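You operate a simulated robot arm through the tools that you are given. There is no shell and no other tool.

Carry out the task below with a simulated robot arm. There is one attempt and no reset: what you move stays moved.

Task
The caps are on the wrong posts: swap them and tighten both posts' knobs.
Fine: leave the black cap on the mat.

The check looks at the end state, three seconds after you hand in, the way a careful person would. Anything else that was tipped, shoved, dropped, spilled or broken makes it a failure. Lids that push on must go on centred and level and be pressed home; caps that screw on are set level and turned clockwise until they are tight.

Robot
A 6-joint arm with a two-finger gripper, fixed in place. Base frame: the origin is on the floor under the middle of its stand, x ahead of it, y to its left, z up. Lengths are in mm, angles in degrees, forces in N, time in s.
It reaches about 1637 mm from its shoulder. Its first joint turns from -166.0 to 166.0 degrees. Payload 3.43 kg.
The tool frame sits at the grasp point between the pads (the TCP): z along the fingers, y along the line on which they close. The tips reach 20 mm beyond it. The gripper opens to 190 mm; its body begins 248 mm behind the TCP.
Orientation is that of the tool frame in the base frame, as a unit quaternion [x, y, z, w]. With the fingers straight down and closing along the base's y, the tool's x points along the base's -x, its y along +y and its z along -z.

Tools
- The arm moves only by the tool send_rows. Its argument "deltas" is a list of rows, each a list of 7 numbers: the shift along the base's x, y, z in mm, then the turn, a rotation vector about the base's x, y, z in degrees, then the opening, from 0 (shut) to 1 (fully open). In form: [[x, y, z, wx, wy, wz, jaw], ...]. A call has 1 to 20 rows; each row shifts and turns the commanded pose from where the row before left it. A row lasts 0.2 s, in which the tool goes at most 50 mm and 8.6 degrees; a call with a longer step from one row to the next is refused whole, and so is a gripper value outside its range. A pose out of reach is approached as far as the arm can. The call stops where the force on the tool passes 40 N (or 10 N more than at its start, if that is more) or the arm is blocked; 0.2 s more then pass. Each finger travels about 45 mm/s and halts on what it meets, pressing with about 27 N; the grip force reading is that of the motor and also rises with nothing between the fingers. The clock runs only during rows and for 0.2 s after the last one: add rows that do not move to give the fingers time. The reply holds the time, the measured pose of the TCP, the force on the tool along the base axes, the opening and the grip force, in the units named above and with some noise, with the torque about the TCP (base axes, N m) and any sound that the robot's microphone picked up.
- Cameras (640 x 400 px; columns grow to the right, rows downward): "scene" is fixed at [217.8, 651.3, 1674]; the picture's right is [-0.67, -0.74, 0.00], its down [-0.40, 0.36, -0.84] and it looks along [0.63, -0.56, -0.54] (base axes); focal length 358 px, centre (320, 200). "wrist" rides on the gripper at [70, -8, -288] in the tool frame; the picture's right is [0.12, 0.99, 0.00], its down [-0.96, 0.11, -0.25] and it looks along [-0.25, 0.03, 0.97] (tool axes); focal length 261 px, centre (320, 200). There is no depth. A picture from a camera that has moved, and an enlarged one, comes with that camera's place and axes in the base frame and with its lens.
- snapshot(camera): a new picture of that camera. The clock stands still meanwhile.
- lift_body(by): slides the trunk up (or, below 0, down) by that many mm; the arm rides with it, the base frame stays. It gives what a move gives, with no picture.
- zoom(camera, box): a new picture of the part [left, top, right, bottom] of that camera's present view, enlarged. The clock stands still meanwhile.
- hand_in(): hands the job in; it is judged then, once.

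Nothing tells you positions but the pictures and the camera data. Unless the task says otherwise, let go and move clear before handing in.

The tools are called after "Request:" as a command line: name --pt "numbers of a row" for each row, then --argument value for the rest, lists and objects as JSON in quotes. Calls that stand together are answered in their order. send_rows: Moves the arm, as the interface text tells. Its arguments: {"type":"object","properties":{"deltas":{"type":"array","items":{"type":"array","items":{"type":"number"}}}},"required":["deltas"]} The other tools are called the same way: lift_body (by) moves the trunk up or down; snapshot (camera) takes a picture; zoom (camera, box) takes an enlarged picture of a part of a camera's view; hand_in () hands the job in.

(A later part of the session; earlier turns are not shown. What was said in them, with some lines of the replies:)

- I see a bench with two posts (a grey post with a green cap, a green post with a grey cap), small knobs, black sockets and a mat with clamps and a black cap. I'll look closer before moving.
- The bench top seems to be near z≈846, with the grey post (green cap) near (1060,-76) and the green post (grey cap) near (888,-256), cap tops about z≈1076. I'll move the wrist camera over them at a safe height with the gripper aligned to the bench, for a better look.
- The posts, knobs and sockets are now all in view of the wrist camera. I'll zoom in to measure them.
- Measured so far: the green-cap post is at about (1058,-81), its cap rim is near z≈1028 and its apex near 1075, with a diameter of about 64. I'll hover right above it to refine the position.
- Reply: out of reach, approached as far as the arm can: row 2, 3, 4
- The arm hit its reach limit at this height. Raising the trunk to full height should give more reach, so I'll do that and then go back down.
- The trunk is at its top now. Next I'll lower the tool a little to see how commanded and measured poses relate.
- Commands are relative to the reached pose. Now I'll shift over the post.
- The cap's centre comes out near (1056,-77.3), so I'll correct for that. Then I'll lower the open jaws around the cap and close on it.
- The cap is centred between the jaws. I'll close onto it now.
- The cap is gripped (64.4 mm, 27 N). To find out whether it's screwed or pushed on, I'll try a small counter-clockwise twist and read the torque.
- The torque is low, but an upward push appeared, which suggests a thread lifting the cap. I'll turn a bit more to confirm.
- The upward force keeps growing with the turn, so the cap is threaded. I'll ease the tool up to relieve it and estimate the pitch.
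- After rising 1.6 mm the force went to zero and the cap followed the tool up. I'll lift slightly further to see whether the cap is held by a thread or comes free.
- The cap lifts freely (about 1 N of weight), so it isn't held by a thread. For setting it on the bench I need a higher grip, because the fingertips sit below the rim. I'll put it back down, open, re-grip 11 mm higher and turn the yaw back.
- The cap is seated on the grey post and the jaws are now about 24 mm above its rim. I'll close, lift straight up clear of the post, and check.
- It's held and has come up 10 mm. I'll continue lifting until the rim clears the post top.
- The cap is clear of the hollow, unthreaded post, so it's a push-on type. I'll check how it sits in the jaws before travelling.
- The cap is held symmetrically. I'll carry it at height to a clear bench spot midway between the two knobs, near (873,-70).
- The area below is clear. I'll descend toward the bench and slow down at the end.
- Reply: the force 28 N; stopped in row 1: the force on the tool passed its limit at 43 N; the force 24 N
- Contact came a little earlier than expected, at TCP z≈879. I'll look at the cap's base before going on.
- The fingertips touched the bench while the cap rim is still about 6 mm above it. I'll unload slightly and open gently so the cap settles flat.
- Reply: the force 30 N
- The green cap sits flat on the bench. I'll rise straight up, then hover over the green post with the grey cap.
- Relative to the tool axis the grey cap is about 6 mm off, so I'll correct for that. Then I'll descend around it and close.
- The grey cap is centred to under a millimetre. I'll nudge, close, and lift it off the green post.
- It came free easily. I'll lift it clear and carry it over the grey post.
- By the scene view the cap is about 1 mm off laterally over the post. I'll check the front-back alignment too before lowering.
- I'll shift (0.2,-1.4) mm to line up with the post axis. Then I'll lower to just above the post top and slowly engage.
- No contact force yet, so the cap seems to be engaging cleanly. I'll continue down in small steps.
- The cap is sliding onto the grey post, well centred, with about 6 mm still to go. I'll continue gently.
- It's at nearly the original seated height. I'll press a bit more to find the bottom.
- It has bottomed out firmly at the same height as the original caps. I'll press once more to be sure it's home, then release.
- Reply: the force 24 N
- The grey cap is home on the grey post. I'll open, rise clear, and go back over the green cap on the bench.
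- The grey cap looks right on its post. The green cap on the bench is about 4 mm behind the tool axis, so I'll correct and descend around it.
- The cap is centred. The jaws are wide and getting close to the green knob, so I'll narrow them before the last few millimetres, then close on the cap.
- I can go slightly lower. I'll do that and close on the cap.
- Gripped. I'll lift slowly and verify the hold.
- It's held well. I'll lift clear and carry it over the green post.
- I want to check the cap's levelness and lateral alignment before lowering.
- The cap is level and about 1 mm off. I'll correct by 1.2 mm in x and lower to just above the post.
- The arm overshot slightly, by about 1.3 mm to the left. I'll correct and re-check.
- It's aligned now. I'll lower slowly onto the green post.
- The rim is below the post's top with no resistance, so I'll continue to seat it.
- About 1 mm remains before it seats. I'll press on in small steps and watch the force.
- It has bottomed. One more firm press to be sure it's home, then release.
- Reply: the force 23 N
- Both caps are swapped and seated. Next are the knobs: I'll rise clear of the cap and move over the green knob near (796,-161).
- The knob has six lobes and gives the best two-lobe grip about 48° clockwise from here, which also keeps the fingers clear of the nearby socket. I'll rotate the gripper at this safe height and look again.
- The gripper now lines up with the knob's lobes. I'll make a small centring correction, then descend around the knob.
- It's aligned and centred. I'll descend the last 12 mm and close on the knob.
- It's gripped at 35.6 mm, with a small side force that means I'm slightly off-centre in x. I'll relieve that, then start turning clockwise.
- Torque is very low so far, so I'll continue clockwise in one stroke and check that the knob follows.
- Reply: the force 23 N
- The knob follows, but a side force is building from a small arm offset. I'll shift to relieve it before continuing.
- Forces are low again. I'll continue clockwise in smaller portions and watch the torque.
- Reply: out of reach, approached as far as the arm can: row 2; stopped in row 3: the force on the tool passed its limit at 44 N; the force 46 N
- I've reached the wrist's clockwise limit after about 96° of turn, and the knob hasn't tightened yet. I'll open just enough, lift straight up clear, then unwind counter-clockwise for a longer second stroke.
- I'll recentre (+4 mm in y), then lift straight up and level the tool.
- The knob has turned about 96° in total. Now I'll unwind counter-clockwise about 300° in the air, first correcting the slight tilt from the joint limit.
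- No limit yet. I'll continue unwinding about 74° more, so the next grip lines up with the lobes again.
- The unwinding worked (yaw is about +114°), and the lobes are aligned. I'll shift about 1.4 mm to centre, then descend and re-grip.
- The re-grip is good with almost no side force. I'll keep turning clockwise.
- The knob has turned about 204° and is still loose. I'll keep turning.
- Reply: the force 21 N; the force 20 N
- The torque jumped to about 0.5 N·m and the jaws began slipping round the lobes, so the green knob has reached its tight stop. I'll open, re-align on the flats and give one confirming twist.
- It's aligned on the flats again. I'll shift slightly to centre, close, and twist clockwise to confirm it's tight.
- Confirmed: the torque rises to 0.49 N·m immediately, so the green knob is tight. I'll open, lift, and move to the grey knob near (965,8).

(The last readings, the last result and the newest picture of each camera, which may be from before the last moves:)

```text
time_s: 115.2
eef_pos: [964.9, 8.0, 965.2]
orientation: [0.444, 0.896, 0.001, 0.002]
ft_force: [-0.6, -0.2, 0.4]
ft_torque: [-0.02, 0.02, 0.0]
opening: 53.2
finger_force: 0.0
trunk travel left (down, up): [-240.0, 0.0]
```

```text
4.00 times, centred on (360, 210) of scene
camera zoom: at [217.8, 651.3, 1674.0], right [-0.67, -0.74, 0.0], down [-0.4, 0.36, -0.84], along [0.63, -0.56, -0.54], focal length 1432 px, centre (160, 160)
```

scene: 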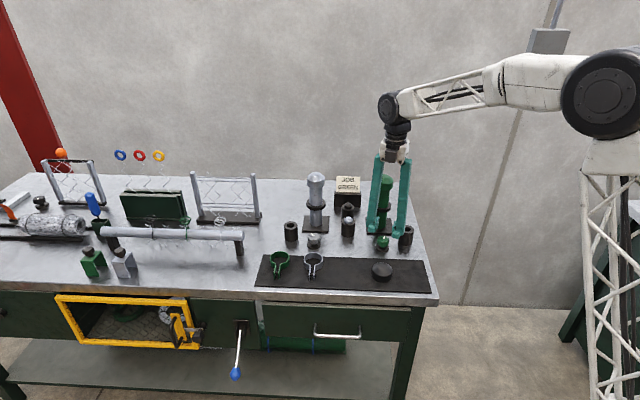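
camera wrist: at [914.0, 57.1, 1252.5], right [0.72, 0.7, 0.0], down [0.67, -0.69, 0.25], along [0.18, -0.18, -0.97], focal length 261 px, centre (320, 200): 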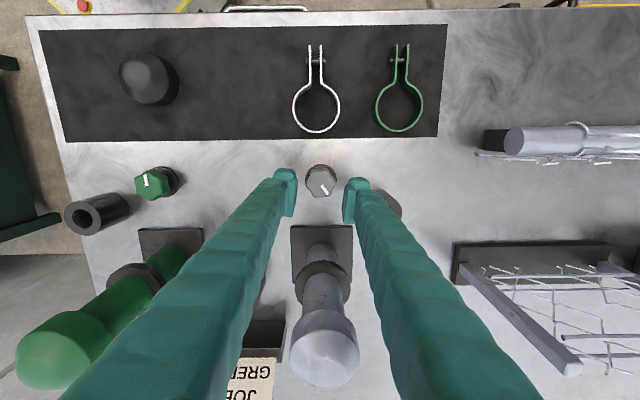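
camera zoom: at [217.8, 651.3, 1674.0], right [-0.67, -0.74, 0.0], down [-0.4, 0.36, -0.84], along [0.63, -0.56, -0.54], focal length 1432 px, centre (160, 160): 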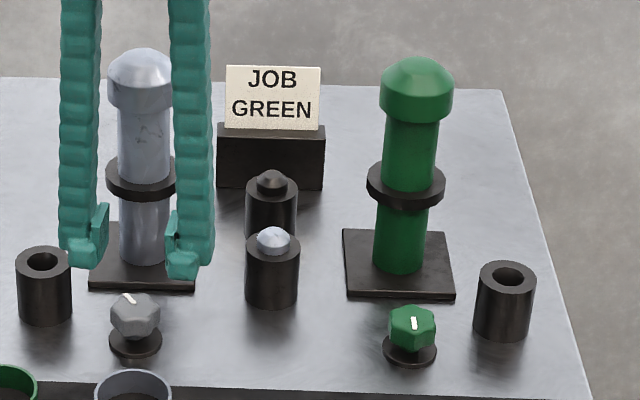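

The green knob's pointer now shows it turned, and everything else looks undisturbed. For the grey knob I'll rotate the gripper to about yaw +46° (aligned with its lobes, leaving over 230° of clockwise travel) and centre it.

Request:
send_rows --pt "0.2 2.1 0 0 0 8.22 0.28" --pt "0 0 0 0 0 8.22 0.28" --pt "0 0 0 0 0 8.22 0.28" --pt "0 0 0 0 0 8.22 0.28" --pt "0 0 0 0 0 8.22 0.28" --pt "0 0 0 0 0 8.22 0.28" --pt "0 0 0 0 0 8.22 0.28" --pt "0 0 0 0 0 8.22 0.28" --pt "0 0 0 0 0 8.22 0.28" --pt "0 0 0 0 0 8.22 0.28" --pt "0 0 0 0 0 8.22 0.28" --pt "0 0 0 0 0 8.22 0.28" --pt "0 0 0 0 0 0 0.28"

Request:
zoom --camera "wrist" --box '[240, 110, 400, 210]'

Request:
snapshot --camera "wrist"

```text
time_s: 118.0
eef_pos: [966.1, 8.9, 965.3]
orientation: [-0.392, 0.92, 0.002, 0.0]
ft_force: [-0.9, 0.2, 0.5]
ft_torque: [0.03, 0.01, -0.02]
opening: 53.1
finger_force: 0.0
trunk travel left (down, up): [-240.0, 0.0]
```

```text
4.00 times, centred on (320, 160) of wrist
camera zoom: at [922.5, -49.2, 1253.1], right [-0.8, 0.6, 0.0], down [0.58, 0.77, 0.25], along [0.15, 0.2, -0.97], focal length 1043 px, centre (320, 360)
```

zoom: 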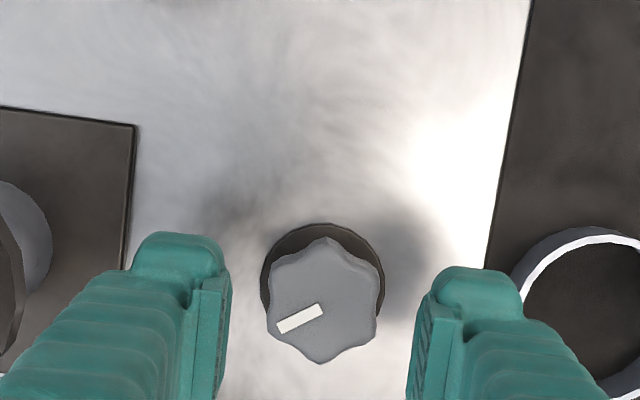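

```text
taken
camera wrist: at [922.5, -49.2, 1253.1], right [-0.8, 0.6, 0.0], down [0.58, 0.77, 0.25], along [0.15, 0.2, -0.97], focal length 261 px, centre (320, 200)
```

wrist: 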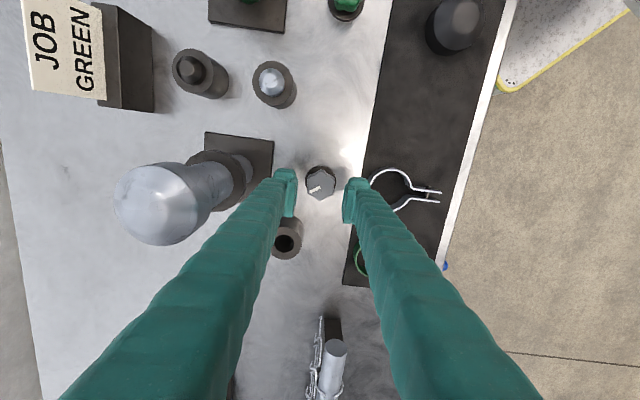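

It's aligned within about 2°, with a small centring shift needed. I'll descend around the grey knob.

Request:
send_rows --pt "-0.3 1.5 -20 0 0 0 0.28" --pt "0 0 -25 0 0 0 0.28" --pt "0 0 -21 0 0 0 0.28" --pt "0 0 0 0 0 0 0.28"

Request:
zoom --camera "wrist" --box '[256, 140, 384, 220]'

Request:
zoom --camera "scene" --box '[270, 215, 350, 265]'

```text
time_s: 119.0
eef_pos: [965.7, 11.6, 898.9]
orientation: [-0.391, 0.92, 0.002, 0.001]
ft_force: [0.4, -0.3, -0.5]
ft_torque: [0.01, 0.03, 0.01]
opening: 53.3
finger_force: 0.0
trunk travel left (down, up): [-240.0, 0.0]
```

```text
5.00 times, centred on (320, 180) of wrist
camera zoom: at [922.6, -46.3, 1187.0], right [-0.8, 0.6, 0.0], down [0.59, 0.77, 0.25], along [0.15, 0.2, -0.97], focal length 1303 px, centre (320, 300)
```

zoom: 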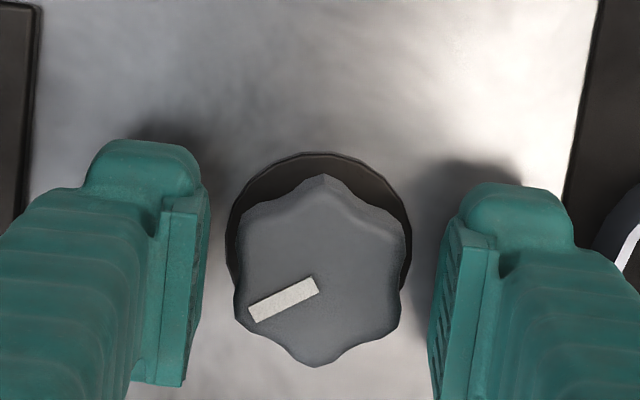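

```text
8.00 times, centred on (310, 240) of scene
camera zoom: at [217.8, 651.3, 1674.0], right [-0.67, -0.74, 0.0], down [-0.4, 0.36, -0.84], along [0.63, -0.56, -0.54], focal length 2864 px, centre (400, -120)
```

zoom: 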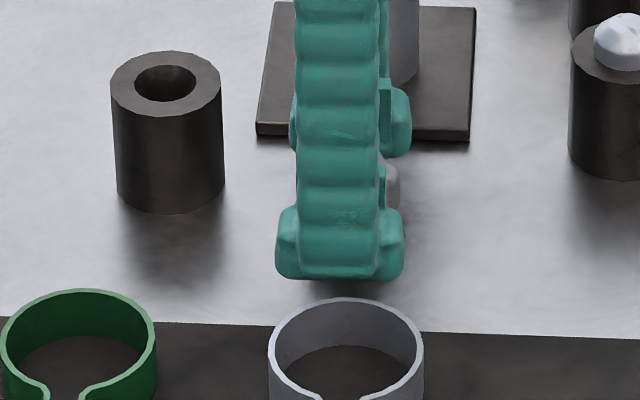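

The finger's outer side is close to the silver clamp on the mat. I'll narrow the jaws to 46 mm first, then descend and grip.

Request:
send_rows --pt "0 0 0 0 0 0 0.245" --pt "0 0 0 0 0 0 0.245" --pt "0 0 -6 0 0 0 0.245" --pt "0 0 -6 0 0 0 0.245" --pt "0 0 0 0 0 0 0.245"

Request:
zoom --camera "scene" --box '[270, 215, 350, 265]'

Request:
zoom --camera "wrist" --box '[256, 140, 384, 220]'

```text
time_s: 120.2
eef_pos: [966.7, 10.9, 887.8]
orientation: [-0.391, 0.92, 0.002, 0.0]
ft_force: [0.9, 0.6, 0.2]
ft_torque: [0.01, -0.01, -0.03]
opening: 46.6
finger_force: 0.1
trunk travel left (down, up): [-240.0, 0.0]
```

```text
8.00 times, centred on (310, 240) of scene
camera zoom: at [217.8, 651.3, 1674.0], right [-0.67, -0.74, 0.0], down [-0.4, 0.36, -0.84], along [0.63, -0.56, -0.54], focal length 2864 px, centre (400, -120)
```

zoom: 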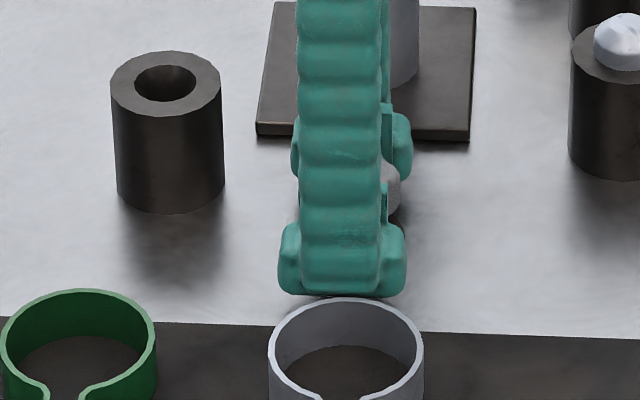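

```text
5.00 times, centred on (320, 180) of wrist
camera zoom: at [922.5, -47.0, 1175.5], right [-0.8, 0.6, 0.0], down [0.59, 0.77, 0.25], along [0.15, 0.2, -0.97], focal length 1303 px, centre (320, 300)
```

zoom: 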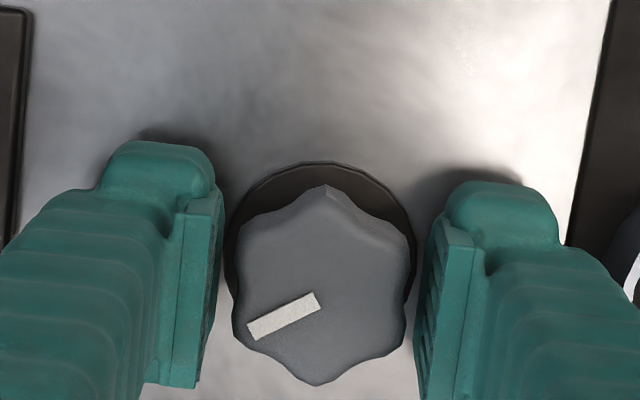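

No contact so far, and the knob is centred between the pads. I'll close on the knob.

Request:
send_rows --pt "0 0 0 0 0 0 0.15" --pt "0 0 0 0 0 0 0.15" --pt "0 0 0 0 0 0 0.15" --pt "0 0 0 0 0 0 0.15"

Request:
send_rows --pt "0 0 0 0 0 -6 0.15" --pt "0 0 0 0 0 -6 0.15" --pt "0 0 0 0 0 0 0.15"

```text
time_s: 121.2
eef_pos: [965.7, 10.7, 888.4]
orientation: [-0.39, 0.921, 0.002, -0.001]
ft_force: [2.1, -0.5, -0.9]
ft_torque: [-0.02, -0.09, 0.0]
opening: 36.0
finger_force: 44.8
trunk travel left (down, up): [-240.0, 0.0]
```

```text
time_s: 122.0
eef_pos: [967.8, 11.2, 887.1]
orientation: [-0.292, 0.956, 0.002, 0.0]
ft_force: [5.0, 0.8, -2.8]
ft_torque: [0.0, -0.12, 0.01]
opening: 35.7
finger_force: 44.8
trunk travel left (down, up): [-240.0, 0.0]
```

It's gripped at 36 mm and turning freely. I'll continue clockwise.

Request:
send_rows --pt "0 0 0 0 0 -6 0.15" --pt "0 0 0 0 0 -6 0.15" --pt "0 0 0 0 0 -6 0.15" --pt "0 0 0 0 0 0 0.15"

Request:
send_rows --pt "0 0 0 0 0 -6 0.15" --pt "0 0 0 0 0 -6 0.15" --pt "0 0 0 0 0 -6 0.15" --pt "0 0 0 0 0 0 0.15"

```text
time_s: 123.0
eef_pos: [965.8, 10.5, 887.3]
orientation: [-0.138, 0.99, 0.002, 0.001]
ft_force: [11.9, 0.2, -6.5]
ft_torque: [-0.01, -0.16, -0.01]
opening: 35.7
finger_force: 44.9
trunk travel left (down, up): [-240.0, 0.0]
```

```text
time_s: 124.0
eef_pos: [966.8, 10.2, 887.6]
orientation: [0.018, 1.0, 0.002, 0.001]
ft_force: [15.7, -3.2, -5.0]
ft_torque: [-0.01, -0.1, -0.03]
opening: 36.2
finger_force: 45.2
trunk travel left (down, up): [-240.0, 0.0]
```

Request:
send_rows --pt "1.2 -0.2 -0.4 0 0 0 0.15" --pt "0 0 0 0 0 -6 0.15" --pt "0 0 0 0 0 -6 0.15" --pt "0 0 0 0 0 -6 0.15" --pt "0 0 0 0 0 0 0.15"

Request:
send_rows --pt "0 0 0 0 0 -6 0.15" --pt "0 0 0 0 0 -6 0.15" --pt "0 0 0 0 0 -6 0.15" --pt "0 0 0 0 0 0 0.15"

Request:
zoom --camera "wrist" --box '[256, 140, 384, 220]'

Request:
zoom --camera "scene" --box '[270, 205, 350, 255]'

```text
time_s: 125.2
eef_pos: [966.7, 10.3, 888.1]
orientation: [0.175, 0.985, 0.002, 0.001]
ft_force: [-0.5, -4.3, 7.4]
ft_torque: [-0.07, 0.12, -0.01]
opening: 35.9
finger_force: 45.6
trunk travel left (down, up): [-240.0, 0.0]
```

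```text
time_s: 126.2
eef_pos: [966.5, 9.9, 888.7]
orientation: [0.327, 0.945, 0.001, 0.001]
ft_force: [-9.8, -8.6, 10.4]
ft_torque: [-0.05, 0.05, 0.04]
opening: 36.0
finger_force: 44.9
trunk travel left (down, up): [-240.0, 0.0]
```

```text
5.00 times, centred on (320, 180) of wrist
camera zoom: at [903.3, 45.1, 1175.0], right [0.52, 0.85, 0.0], down [0.83, -0.5, 0.25], along [0.22, -0.13, -0.97], focal length 1303 px, centre (320, 300)
```

zoom: 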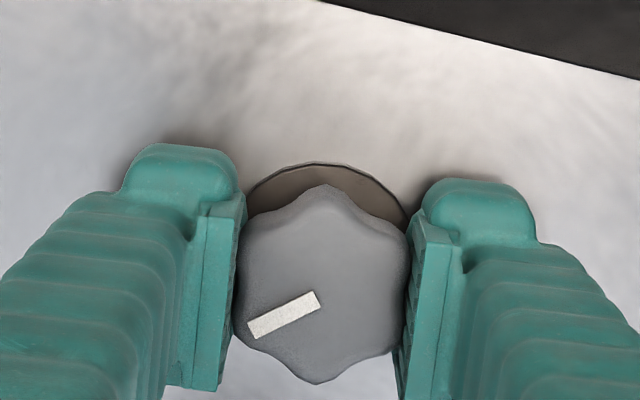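

```text
8.00 times, centred on (310, 230) of scene
camera zoom: at [217.8, 651.3, 1674.0], right [-0.67, -0.74, 0.0], down [-0.4, 0.36, -0.84], along [0.63, -0.56, -0.54], focal length 2864 px, centre (400, -40)
```

zoom: 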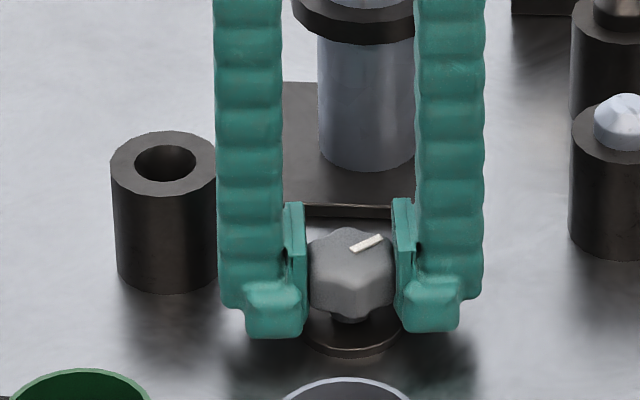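

The grey knob is turned about 84° and follows well. I'll compensate for the side forces and continue carefully past the nearby socket.

Request:
send_rows --pt "-0.8 -0.6 0.8 0 0 0 0.15" --pt "0 0 0 0 0 -6 0.15" --pt "0 0 0 0 0 -6 0.15" --pt "0 0 0 0 0 0 0.15"

Request:
zoom --camera "wrist" --box '[220, 120, 460, 270]'

Request:
zoom --camera "scene" --box '[270, 205, 350, 255]'

```text
time_s: 127.2
eef_pos: [965.9, 8.8, 888.3]
orientation: [0.423, 0.906, 0.001, 0.002]
ft_force: [-8.3, -11.5, -10.1]
ft_torque: [-0.09, -0.03, 0.03]
opening: 36.1
finger_force: 44.7
trunk travel left (down, up): [-240.0, 0.0]
```

```text
2.67 times, centred on (340, 195) of wrist
camera zoom: at [912.4, 57.0, 1175.0], right [0.69, 0.73, 0.0], down [0.7, -0.66, 0.25], along [0.18, -0.17, -0.97], focal length 695 px, centre (267, 213)
```

zoom: 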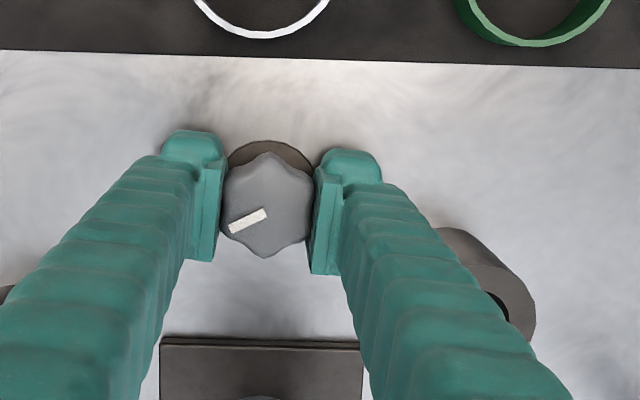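

```text
8.00 times, centred on (310, 230) of scene
camera zoom: at [217.8, 651.3, 1674.0], right [-0.67, -0.74, 0.0], down [-0.4, 0.36, -0.84], along [0.63, -0.56, -0.54], focal length 2864 px, centre (400, -40)
```

zoom: 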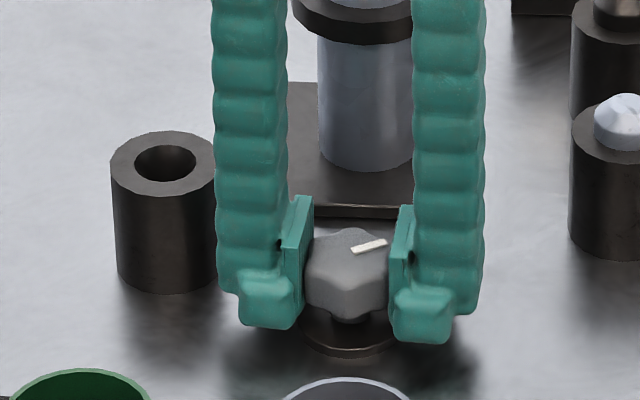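

Request:
send_rows --pt "-0.6 -0.8 -0.7 0 0 0 0.15" --pt "0 0 0 0 0 -6 0.15" --pt "0 0 0 0 0 -6 0.15" --pt "0 0 0 0 0 0 0.15"

Request:
send_rows --pt "0 0 0 0 0 -6 0.15" --pt "0 0 0 0 0 -6 0.15" --pt "0 0 0 0 0 0 0.15"

Request:
zoom --camera "wrist" --box '[220, 120, 460, 270]'

```text
time_s: 128.2
eef_pos: [965.0, 9.0, 886.6]
orientation: [0.516, 0.857, 0.001, 0.002]
ft_force: [-7.5, -11.1, -7.7]
ft_torque: [-0.1, -0.01, 0.03]
opening: 36.0
finger_force: 45.0
trunk travel left (down, up): [-240.0, 0.0]
```

```text
time_s: 129.0
eef_pos: [965.7, 9.4, 885.7]
orientation: [0.602, 0.799, 0.0, 0.002]
ft_force: [-6.6, -11.3, -8.4]
ft_torque: [-0.03, 0.07, 0.01]
opening: 35.8
finger_force: 46.1
trunk travel left (down, up): [-240.0, 0.0]
```

```text
2.67 times, centred on (340, 195) of wrist
camera zoom: at [935.7, 74.0, 1175.0], right [0.92, 0.39, 0.0], down [0.37, -0.89, 0.25], along [0.1, -0.23, -0.97], focal length 695 px, centre (267, 213)
```

zoom: 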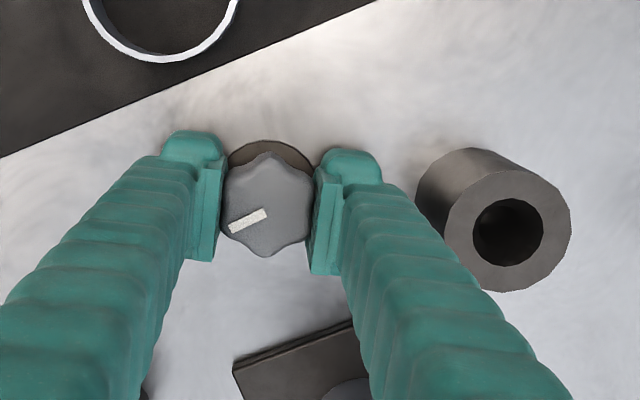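

The socket is clear of the finger. The knob is at about 120° of turn, so I'll continue.

Request:
send_rows --pt "-0.5 -0.8 -0.6 0 0 0 0.15" --pt "0 0 0 0 0 -6 0.15" --pt "0 0 0 0 0 -6 0.15" --pt "0 0 0 0 0 -6 0.15" --pt "0 0 0 0 0 0 0.15"

Request:
send_rows --pt "0 0 0 0 0 -6 0.15" --pt "0 0 0 0 0 -6 0.15" --pt "0 0 0 0 0 -6 0.15" --pt "0 0 0 0 0 0 0.15"

```text
time_s: 130.2
eef_pos: [966.1, 9.3, 887.2]
orientation: [0.72, 0.694, 0.001, 0.002]
ft_force: [-1.4, -5.1, 7.7]
ft_torque: [0.01, 0.09, -0.01]
opening: 36.0
finger_force: 44.7
trunk travel left (down, up): [-240.0, 0.0]
```

```text
time_s: 131.2
eef_pos: [963.5, 9.8, 887.4]
orientation: [0.819, 0.573, 0.0, 0.003]
ft_force: [-2.0, 2.3, 5.8]
ft_torque: [0.13, 0.01, 0.02]
opening: 36.0
finger_force: 45.4
trunk travel left (down, up): [-240.0, 0.0]
```

Request:
send_rows --pt "0 0 0.5 0 0 -6 0.15" --pt "0 0 0 0 0 -6 0.15" --pt "0 0 0 0 0 -6 0.15" --pt "0 0 0 0 0 0 0.15"

Request:
send_rows --pt "0 0 0 0 0 -6 0.15" --pt "0 0 0 0 0 -6 0.15" --pt "0 0 0 0 0 -6 0.15" --pt "0 0 0 0 0 0 0.15"

Request:
zoom --camera "wrist" --box '[220, 120, 460, 270]'

```text
time_s: 132.2
eef_pos: [964.7, 9.3, 888.6]
orientation: [0.899, 0.438, -0.001, 0.002]
ft_force: [-9.1, 5.6, -3.6]
ft_torque: [0.04, 0.08, -0.02]
opening: 35.9
finger_force: 45.0
trunk travel left (down, up): [-240.0, 0.0]
```

```text
time_s: 133.2
eef_pos: [963.1, 9.8, 887.6]
orientation: [0.956, 0.292, -0.001, 0.001]
ft_force: [-21.5, 11.3, -7.0]
ft_torque: [0.0, 0.12, 0.03]
opening: 35.7
finger_force: 45.8
trunk travel left (down, up): [-240.0, 0.0]
```

```text
2.67 times, centred on (340, 195) of wrist
camera zoom: at [1017.0, 56.5, 1174.8], right [0.65, -0.76, 0.0], down [-0.73, -0.63, 0.25], along [-0.19, -0.17, -0.97], focal length 695 px, centre (267, 213)
```

zoom: 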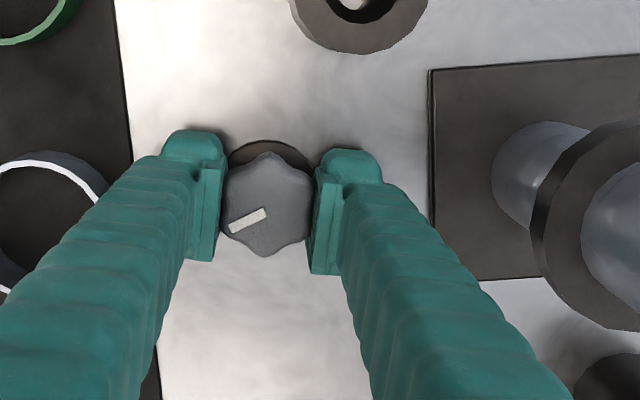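

About 192° turned. I'll relieve the side force and continue; the stop may be near.

Request:
send_rows --pt "-1.6 0.9 -0.5 0 0 0 0.15" --pt "0 0 0 0 0 -6 0.15" --pt "0 0 0 0 0 -6 0.15" --pt "0 0 0 0 0 0 0.15"

Request:
send_rows --pt "0 0 0 0 0 -6 0.15" --pt "0 0 0 0 0 0 0.15"

Request:
zoom --camera "wrist" --box '[256, 140, 384, 220]'

```text
time_s: 134.2
eef_pos: [964.4, 11.0, 888.8]
orientation: [0.982, 0.19, 0.0, 0.003]
ft_force: [2.3, 9.4, -2.8]
ft_torque: [0.05, -0.06, -0.01]
opening: 35.9
finger_force: 45.0
trunk travel left (down, up): [-240.0, 0.0]
```

```text
time_s: 134.8
eef_pos: [964.8, 11.0, 887.9]
orientation: [0.99, 0.138, 0.0, 0.003]
ft_force: [7.6, 8.0, 2.8]
ft_torque: [0.03, 0.03, -0.01]
opening: 35.7
finger_force: 44.9
trunk travel left (down, up): [-240.0, 0.0]
```

```text
5.00 times, centred on (320, 180) of wrist
camera zoom: at [1028.2, 38.1, 1174.9], right [0.39, -0.92, 0.0], down [-0.89, -0.37, 0.25], along [-0.23, -0.1, -0.97], focal length 1303 px, centre (320, 300)
```

zoom: 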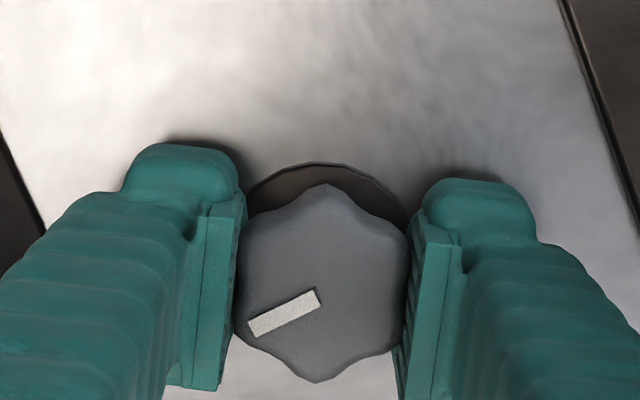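

Request:
send_rows --pt "-0.5 0.6 0 0 0 -4 0.15" --pt "0 0 0 0 0 0 0.15"

Request:
send_rows --pt "0 0 0 0 0 -4 0.15" --pt "0 0 0 0 0 0 0.15"

```text
time_s: 135.4
eef_pos: [963.2, 11.4, 887.5]
orientation: [0.994, 0.105, -0.001, 0.003]
ft_force: [10.9, 4.4, 6.4]
ft_torque: [0.03, -0.03, -0.01]
opening: 35.5
finger_force: 45.5
trunk travel left (down, up): [-240.0, 0.0]
```

```text
time_s: 136.0
eef_pos: [963.0, 10.7, 887.1]
orientation: [0.997, 0.071, -0.001, 0.001]
ft_force: [2.3, 4.7, 10.5]
ft_torque: [-0.04, 0.19, 0.51]
opening: 36.2
finger_force: 44.9
trunk travel left (down, up): [-240.0, 0.0]
```

The torque has jumped to 0.51 N·m, the same as the green knob's stop. I'll check with one more small twist.

Request:
send_rows --pt "0 0 0.5 0 0 -3 0.15" --pt "0 0 0 0 0 0 0.15"

Request:
zoom --camera "wrist" --box '[256, 140, 384, 220]'

```text
time_s: 136.6
eef_pos: [962.5, 10.5, 887.5]
orientation: [0.997, 0.072, -0.002, 0.001]
ft_force: [0.5, 3.4, 10.8]
ft_torque: [0.01, -0.04, 0.18]
opening: 36.0
finger_force: 44.9
out of reach, approached as far as the arm can: row 1
trunk travel left (down, up): [-240.0, 0.0]
```

```text
5.00 times, centred on (320, 180) of wrist
camera zoom: at [1030.7, 28.0, 1174.7], right [0.26, -0.97, 0.0], down [-0.94, -0.25, 0.25], along [-0.24, -0.07, -0.97], focal length 1303 px, centre (320, 300)
```

zoom: 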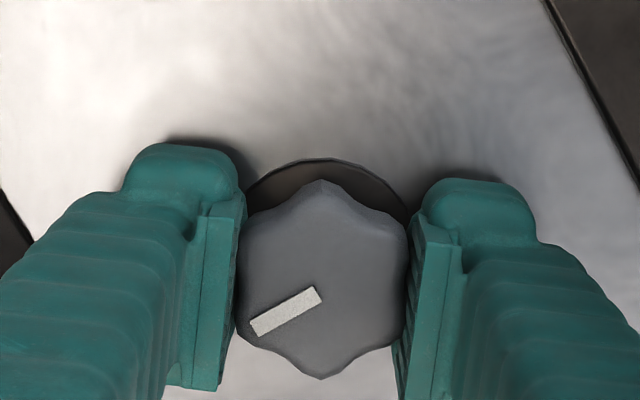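

The wrist hit its limit just as the knob stopped; its pointer sits at the same angle as the tight green knob. To be sure, I'll open, lift, rotate back 120° and confirm with a fresh grip.

Request:
send_rows --pt "0 0 0 0 0 0 0.25" --pt "0 0 0 0 0 0 0.25" --pt "0 0 0 0 0 0 0.25" --pt "0 0 15 0 0 0 0.25" --pt "0 0 30 0 0 0 0.25" --pt "0 0 25 0 0 0 0.25" --pt "0 0 0 0 0 8 0.25" --pt "0 0 0 0 0 8 0.25" --pt "0 0 0 0 0 8 0.25" --pt "0 0 0 0 0 8 0.25" --pt "0 0 0 0 0 8 0.25" --pt "0 0 0 0 0 8 0.25" --pt "0 0 0 0 0 8 0.25" --pt "0 0 0 0 0 8 0.25" --pt "0 0 0 0 0 8 0.25" --pt "0 0 0 0 0 8 0.25" --pt "0 0 0 0 0 8 0.25" --pt "0 0 0 0 0 8 0.25" --pt "0 0 0 0 0 8 0.25" --pt "0 0 0 0 0 8 0.25"

Request:
send_rows --pt "0 0 0 0 0 8 0.25" --pt "0 0 0 0 0 0 0.25"

Request:
zoom --camera "wrist" --box '[240, 110, 400, 210]'

```text
time_s: 140.8
eef_pos: [965.3, 9.7, 957.6]
orientation: [0.498, 0.867, -0.001, 0.001]
ft_force: [-0.2, 0.2, -0.2]
ft_torque: [0.02, -0.01, -0.01]
opening: 47.3
finger_force: 0.1
trunk travel left (down, up): [-240.0, 0.0]
```

```text
time_s: 141.4
eef_pos: [963.2, 10.5, 957.2]
orientation: [0.437, 0.9, 0.0, 0.0]
ft_force: [-0.7, -0.1, 0.2]
ft_torque: [0.02, -0.01, -0.03]
opening: 47.4
finger_force: 0.1
trunk travel left (down, up): [-240.0, 0.0]
```

```text
4.00 times, centred on (320, 160) of wrist
camera zoom: at [911.7, 59.6, 1245.3], right [0.71, 0.71, 0.0], down [0.69, -0.68, 0.25], along [0.18, -0.18, -0.97], focal length 1043 px, centre (320, 360)
```

zoom: 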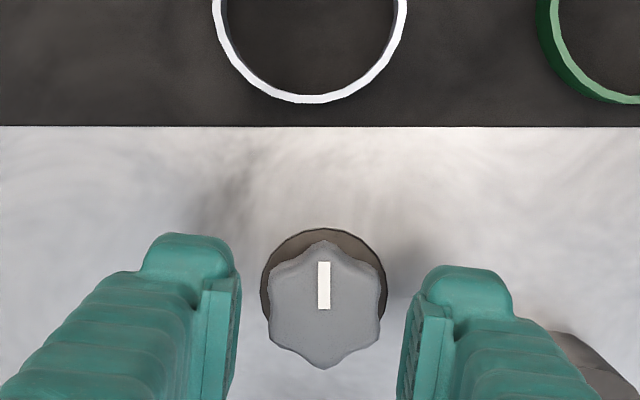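

The grey pointer now points to the bench front, just like the tight green one. I'll re-grip on the flats for a confirming clockwise twist.

Request:
send_rows --pt "1.8 0.35 -10 0 0 6 0.25" --pt "0 0 -25 0 0 0 0.25" --pt "0 0 -23 0 0 0 0.25" --pt "0 0 -12 0 0 0 0.25" --pt "0 0 0 0 0 0 0.25"

Request:
zoom --camera "wrist" --box '[256, 140, 384, 220]'

```text
time_s: 142.6
eef_pos: [965.0, 9.8, 887.4]
orientation: [0.389, 0.921, 0.0, 0.001]
ft_force: [0.0, -0.7, 0.1]
ft_torque: [0.01, -0.06, 0.01]
opening: 47.3
finger_force: 0.1
trunk travel left (down, up): [-240.0, 0.0]
```

```text
5.00 times, centred on (320, 180) of wrist
camera zoom: at [908.4, 54.0, 1174.3], right [0.63, 0.78, 0.0], down [0.75, -0.61, 0.25], along [0.19, -0.16, -0.97], focal length 1303 px, centre (320, 300)
```

zoom: 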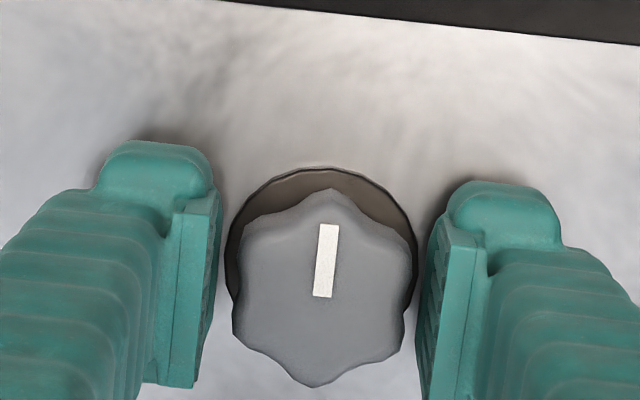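

Request:
send_rows --pt "0 0 0 0 0 0 0.15" --pt "0 0 0 0 0 0 0.15" --pt "0 0 0 0 0 0 0.15" --pt "0 0 0 0 0 0 0.15"

Request:
send_rows --pt "0 0 0 0 0 -3 0.15" --pt "0 0 0 0 0 -3 0.15" --pt "0 0 0 0 0 0 0.15"

Request:
zoom --camera "wrist" --box '[256, 140, 384, 220]'

```text
time_s: 143.6
eef_pos: [966.5, 9.9, 886.9]
orientation: [0.39, 0.921, -0.001, 0.001]
ft_force: [2.9, 1.6, -0.8]
ft_torque: [0.04, 0.02, -0.03]
opening: 35.9
finger_force: 44.9
trunk travel left (down, up): [-240.0, 0.0]
```

```text
time_s: 144.4
eef_pos: [965.2, 10.0, 886.8]
orientation: [0.437, 0.9, 0.0, 0.0]
ft_force: [-0.4, 2.4, -3.0]
ft_torque: [-0.05, -0.05, 0.48]
opening: 35.5
finger_force: 45.2
trunk travel left (down, up): [-240.0, 0.0]
```

```text
5.00 times, centred on (320, 180) of wrist
camera zoom: at [913.7, 59.9, 1174.5], right [0.71, 0.71, 0.0], down [0.68, -0.68, 0.25], along [0.18, -0.18, -0.97], focal length 1303 px, centre (320, 300)
```

zoom: 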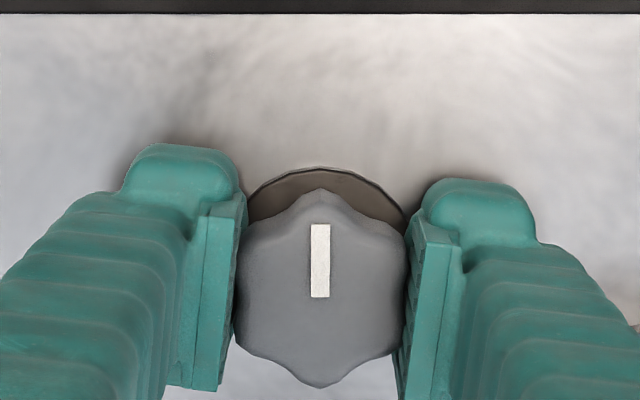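

The grey knob is confirmed tight too (0.48 N·m). I'll open, lift straight up, and retreat to inspect everything.

Request:
send_rows --pt "0 0 0 0 0 0 0.25" --pt "0 0 0 0 0 0 0.25" --pt "0 0 0 0 0 0 0.25" --pt "0 0 15 0 0 0 0.25" --pt "0 0 40 0 0 0 0.25" --pt "0 0 45 0 0 0 0.25" --pt "0 0 45 0 0 0 0.25" --pt "-20 0 45 0 0 0 0.25" --pt "-30 0 40 0 0 0 0.25" --pt "-45 -5 0 0 0 0 0.25" --pt "-48 -5 0 0 0 0 0.25" --pt "-48 -5 0 0 0 0 0.25" --pt "-48 -5 0 0 0 0 0.25" --pt "-40 -5 0 0 0 0 0.25" --pt "0 0 0 0 0 0 0.25"

Request:
snapshot --camera "scene"

Request:
zoom --camera "scene" --box '[250, 160, 440, 300]'

Request:
zoom --camera "scene" --box '[295, 165, 345, 196]'

Request:
zoom --camera "scene" --box '[360, 165, 410, 196]'

Request:
snapshot --camera "wrist"

```text
time_s: 147.6
eef_pos: [686.0, -13.1, 1118.7]
orientation: [0.437, 0.899, 0.0, 0.001]
ft_force: [-0.2, -0.3, 0.1]
ft_torque: [-0.01, -0.07, 0.0]
opening: 47.5
finger_force: 0.0
trunk travel left (down, up): [-240.0, 0.0]
```

```text
taken
```

scene: 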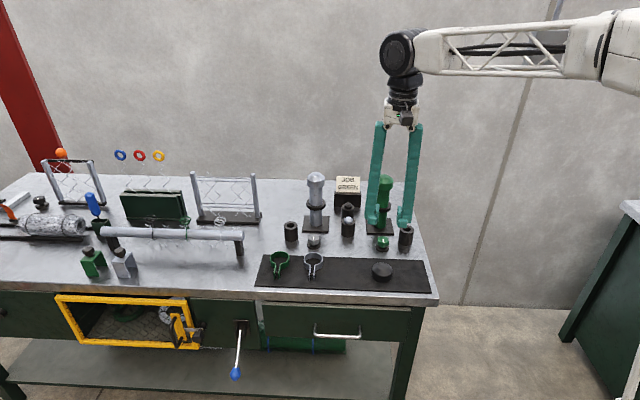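

```text
2.86 times, centred on (345, 230) of scene
camera zoom: at [217.8, 651.3, 1674.0], right [-0.67, -0.74, 0.0], down [-0.4, 0.36, -0.84], along [0.63, -0.56, -0.54], focal length 1023 px, centre (249, 114)
```

zoom: 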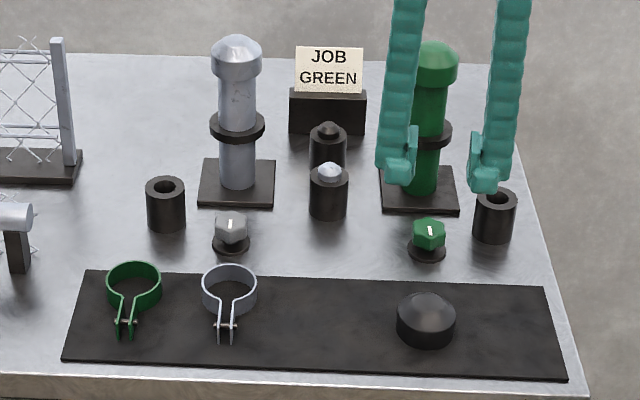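

```text
12.80 times, centred on (320, 180) of scene
camera zoom: at [217.8, 651.3, 1674.0], right [-0.67, -0.74, 0.0], down [-0.4, 0.36, -0.84], along [0.63, -0.56, -0.54], focal length 4583 px, centre (320, 450)
```

zoom: 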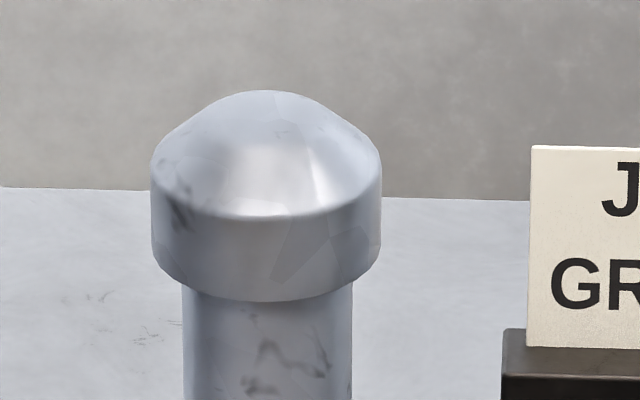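

```text
12.80 times, centred on (385, 180) of scene
camera zoom: at [217.8, 651.3, 1674.0], right [-0.67, -0.74, 0.0], down [-0.4, 0.36, -0.84], along [0.63, -0.56, -0.54], focal length 4583 px, centre (-512, 450)
```

zoom: 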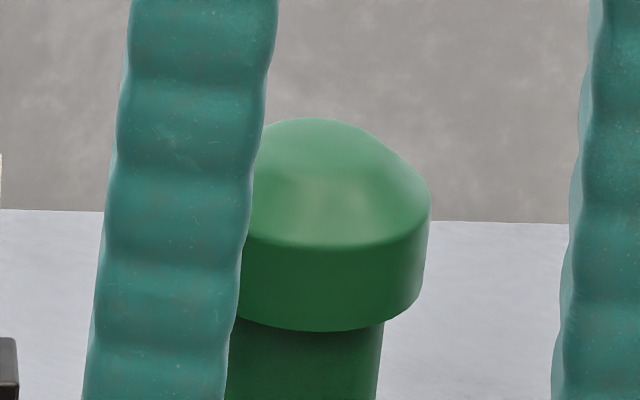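

```text
taken
camera wrist: at [634.7, 36.1, 1406.4], right [0.71, 0.71, 0.0], down [0.69, -0.68, 0.25], along [0.18, -0.18, -0.97], focal length 261 px, centre (320, 200)
```

wrist: 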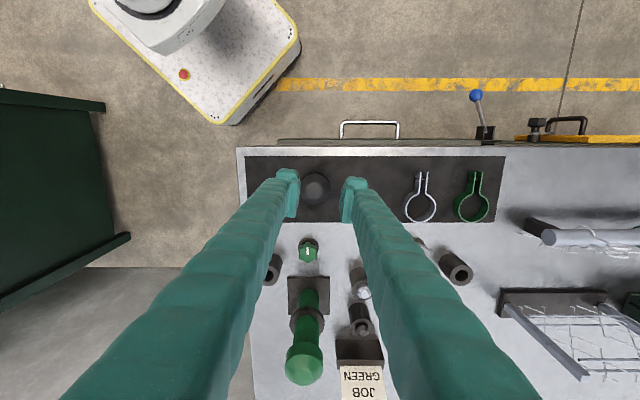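

Both caps are on the matching posts and both pointers show tight, with nothing else moved. I'll raise the arm out of the way for one last clear look at the green post.

Request:
send_rows --pt "-30 -30 25 0 0 0 0.25" --pt "-30 -30 25 0 0 0 0.25" --pt "-30 -30 25 0 0 0 0.25" --pt "-30 -30 25 0 0 0 0.25" --pt "-25 -30 25 0 0 0 0.25" --pt "0 0 0 0 0 0 0.25"

Request:
zoom --camera "scene" --box '[360, 165, 410, 196]'

Request:
zoom --camera "scene" --box '[250, 160, 440, 300]'

```text
time_s: 149.0
eef_pos: [542.4, -164.3, 1245.1]
orientation: [0.437, 0.9, 0.0, 0.001]
ft_force: [0.3, 1.1, -0.4]
ft_torque: [-0.03, 0.0, 0.02]
opening: 47.5
finger_force: 0.0
trunk travel left (down, up): [-240.0, 0.0]
```

```text
12.80 times, centred on (385, 180) of scene
camera zoom: at [217.8, 651.3, 1674.0], right [-0.67, -0.74, 0.0], down [-0.4, 0.36, -0.84], along [0.63, -0.56, -0.54], focal length 4583 px, centre (-512, 450)
```

zoom: 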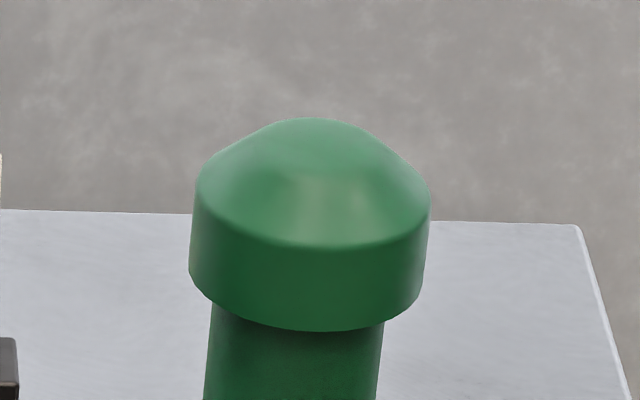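

```text
2.86 times, centred on (345, 230) of scene
camera zoom: at [217.8, 651.3, 1674.0], right [-0.67, -0.74, 0.0], down [-0.4, 0.36, -0.84], along [0.63, -0.56, -0.54], focal length 1023 px, centre (249, 114)
```

zoom: 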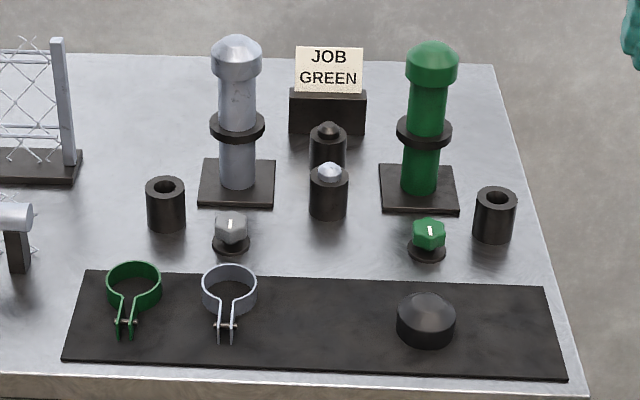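

The grey cap is on the grey post and the green cap on the green post, both level and seated. Both knobs are tight, the black cap is still on the mat, and the arm is clear, so I'm handing in.

Request:
hand_in

```text
The job is handed in.
```

The caps are swapped and both posts' knobs are tight. I've handed the job in, but no verdict has come back yet.

- **Caps:** the grey cap is on the grey post and the green cap is on the green post. They turned out to be push-on caps. Each was pressed with 22–24 N until it stopped, and both look centred and level in the last pictures.
- **Knobs:** I turned the green knob about 257° clockwise and the grey knob about 218°, until each stopped turning. A second clockwise twist on each gave about 0.5 N·m straight away, so both are against their stops.
- **Everything else:** the black cap is still on the mat, and nothing else looks moved compared with the first pictures. The gripper is open and clear of the bench.

While setting the green cap down on the bench partway through, the fingertips pressed on the bench (the call stopped at 43 N). When I opened the gripper there, the cap dropped a few millimetres and landed flat.
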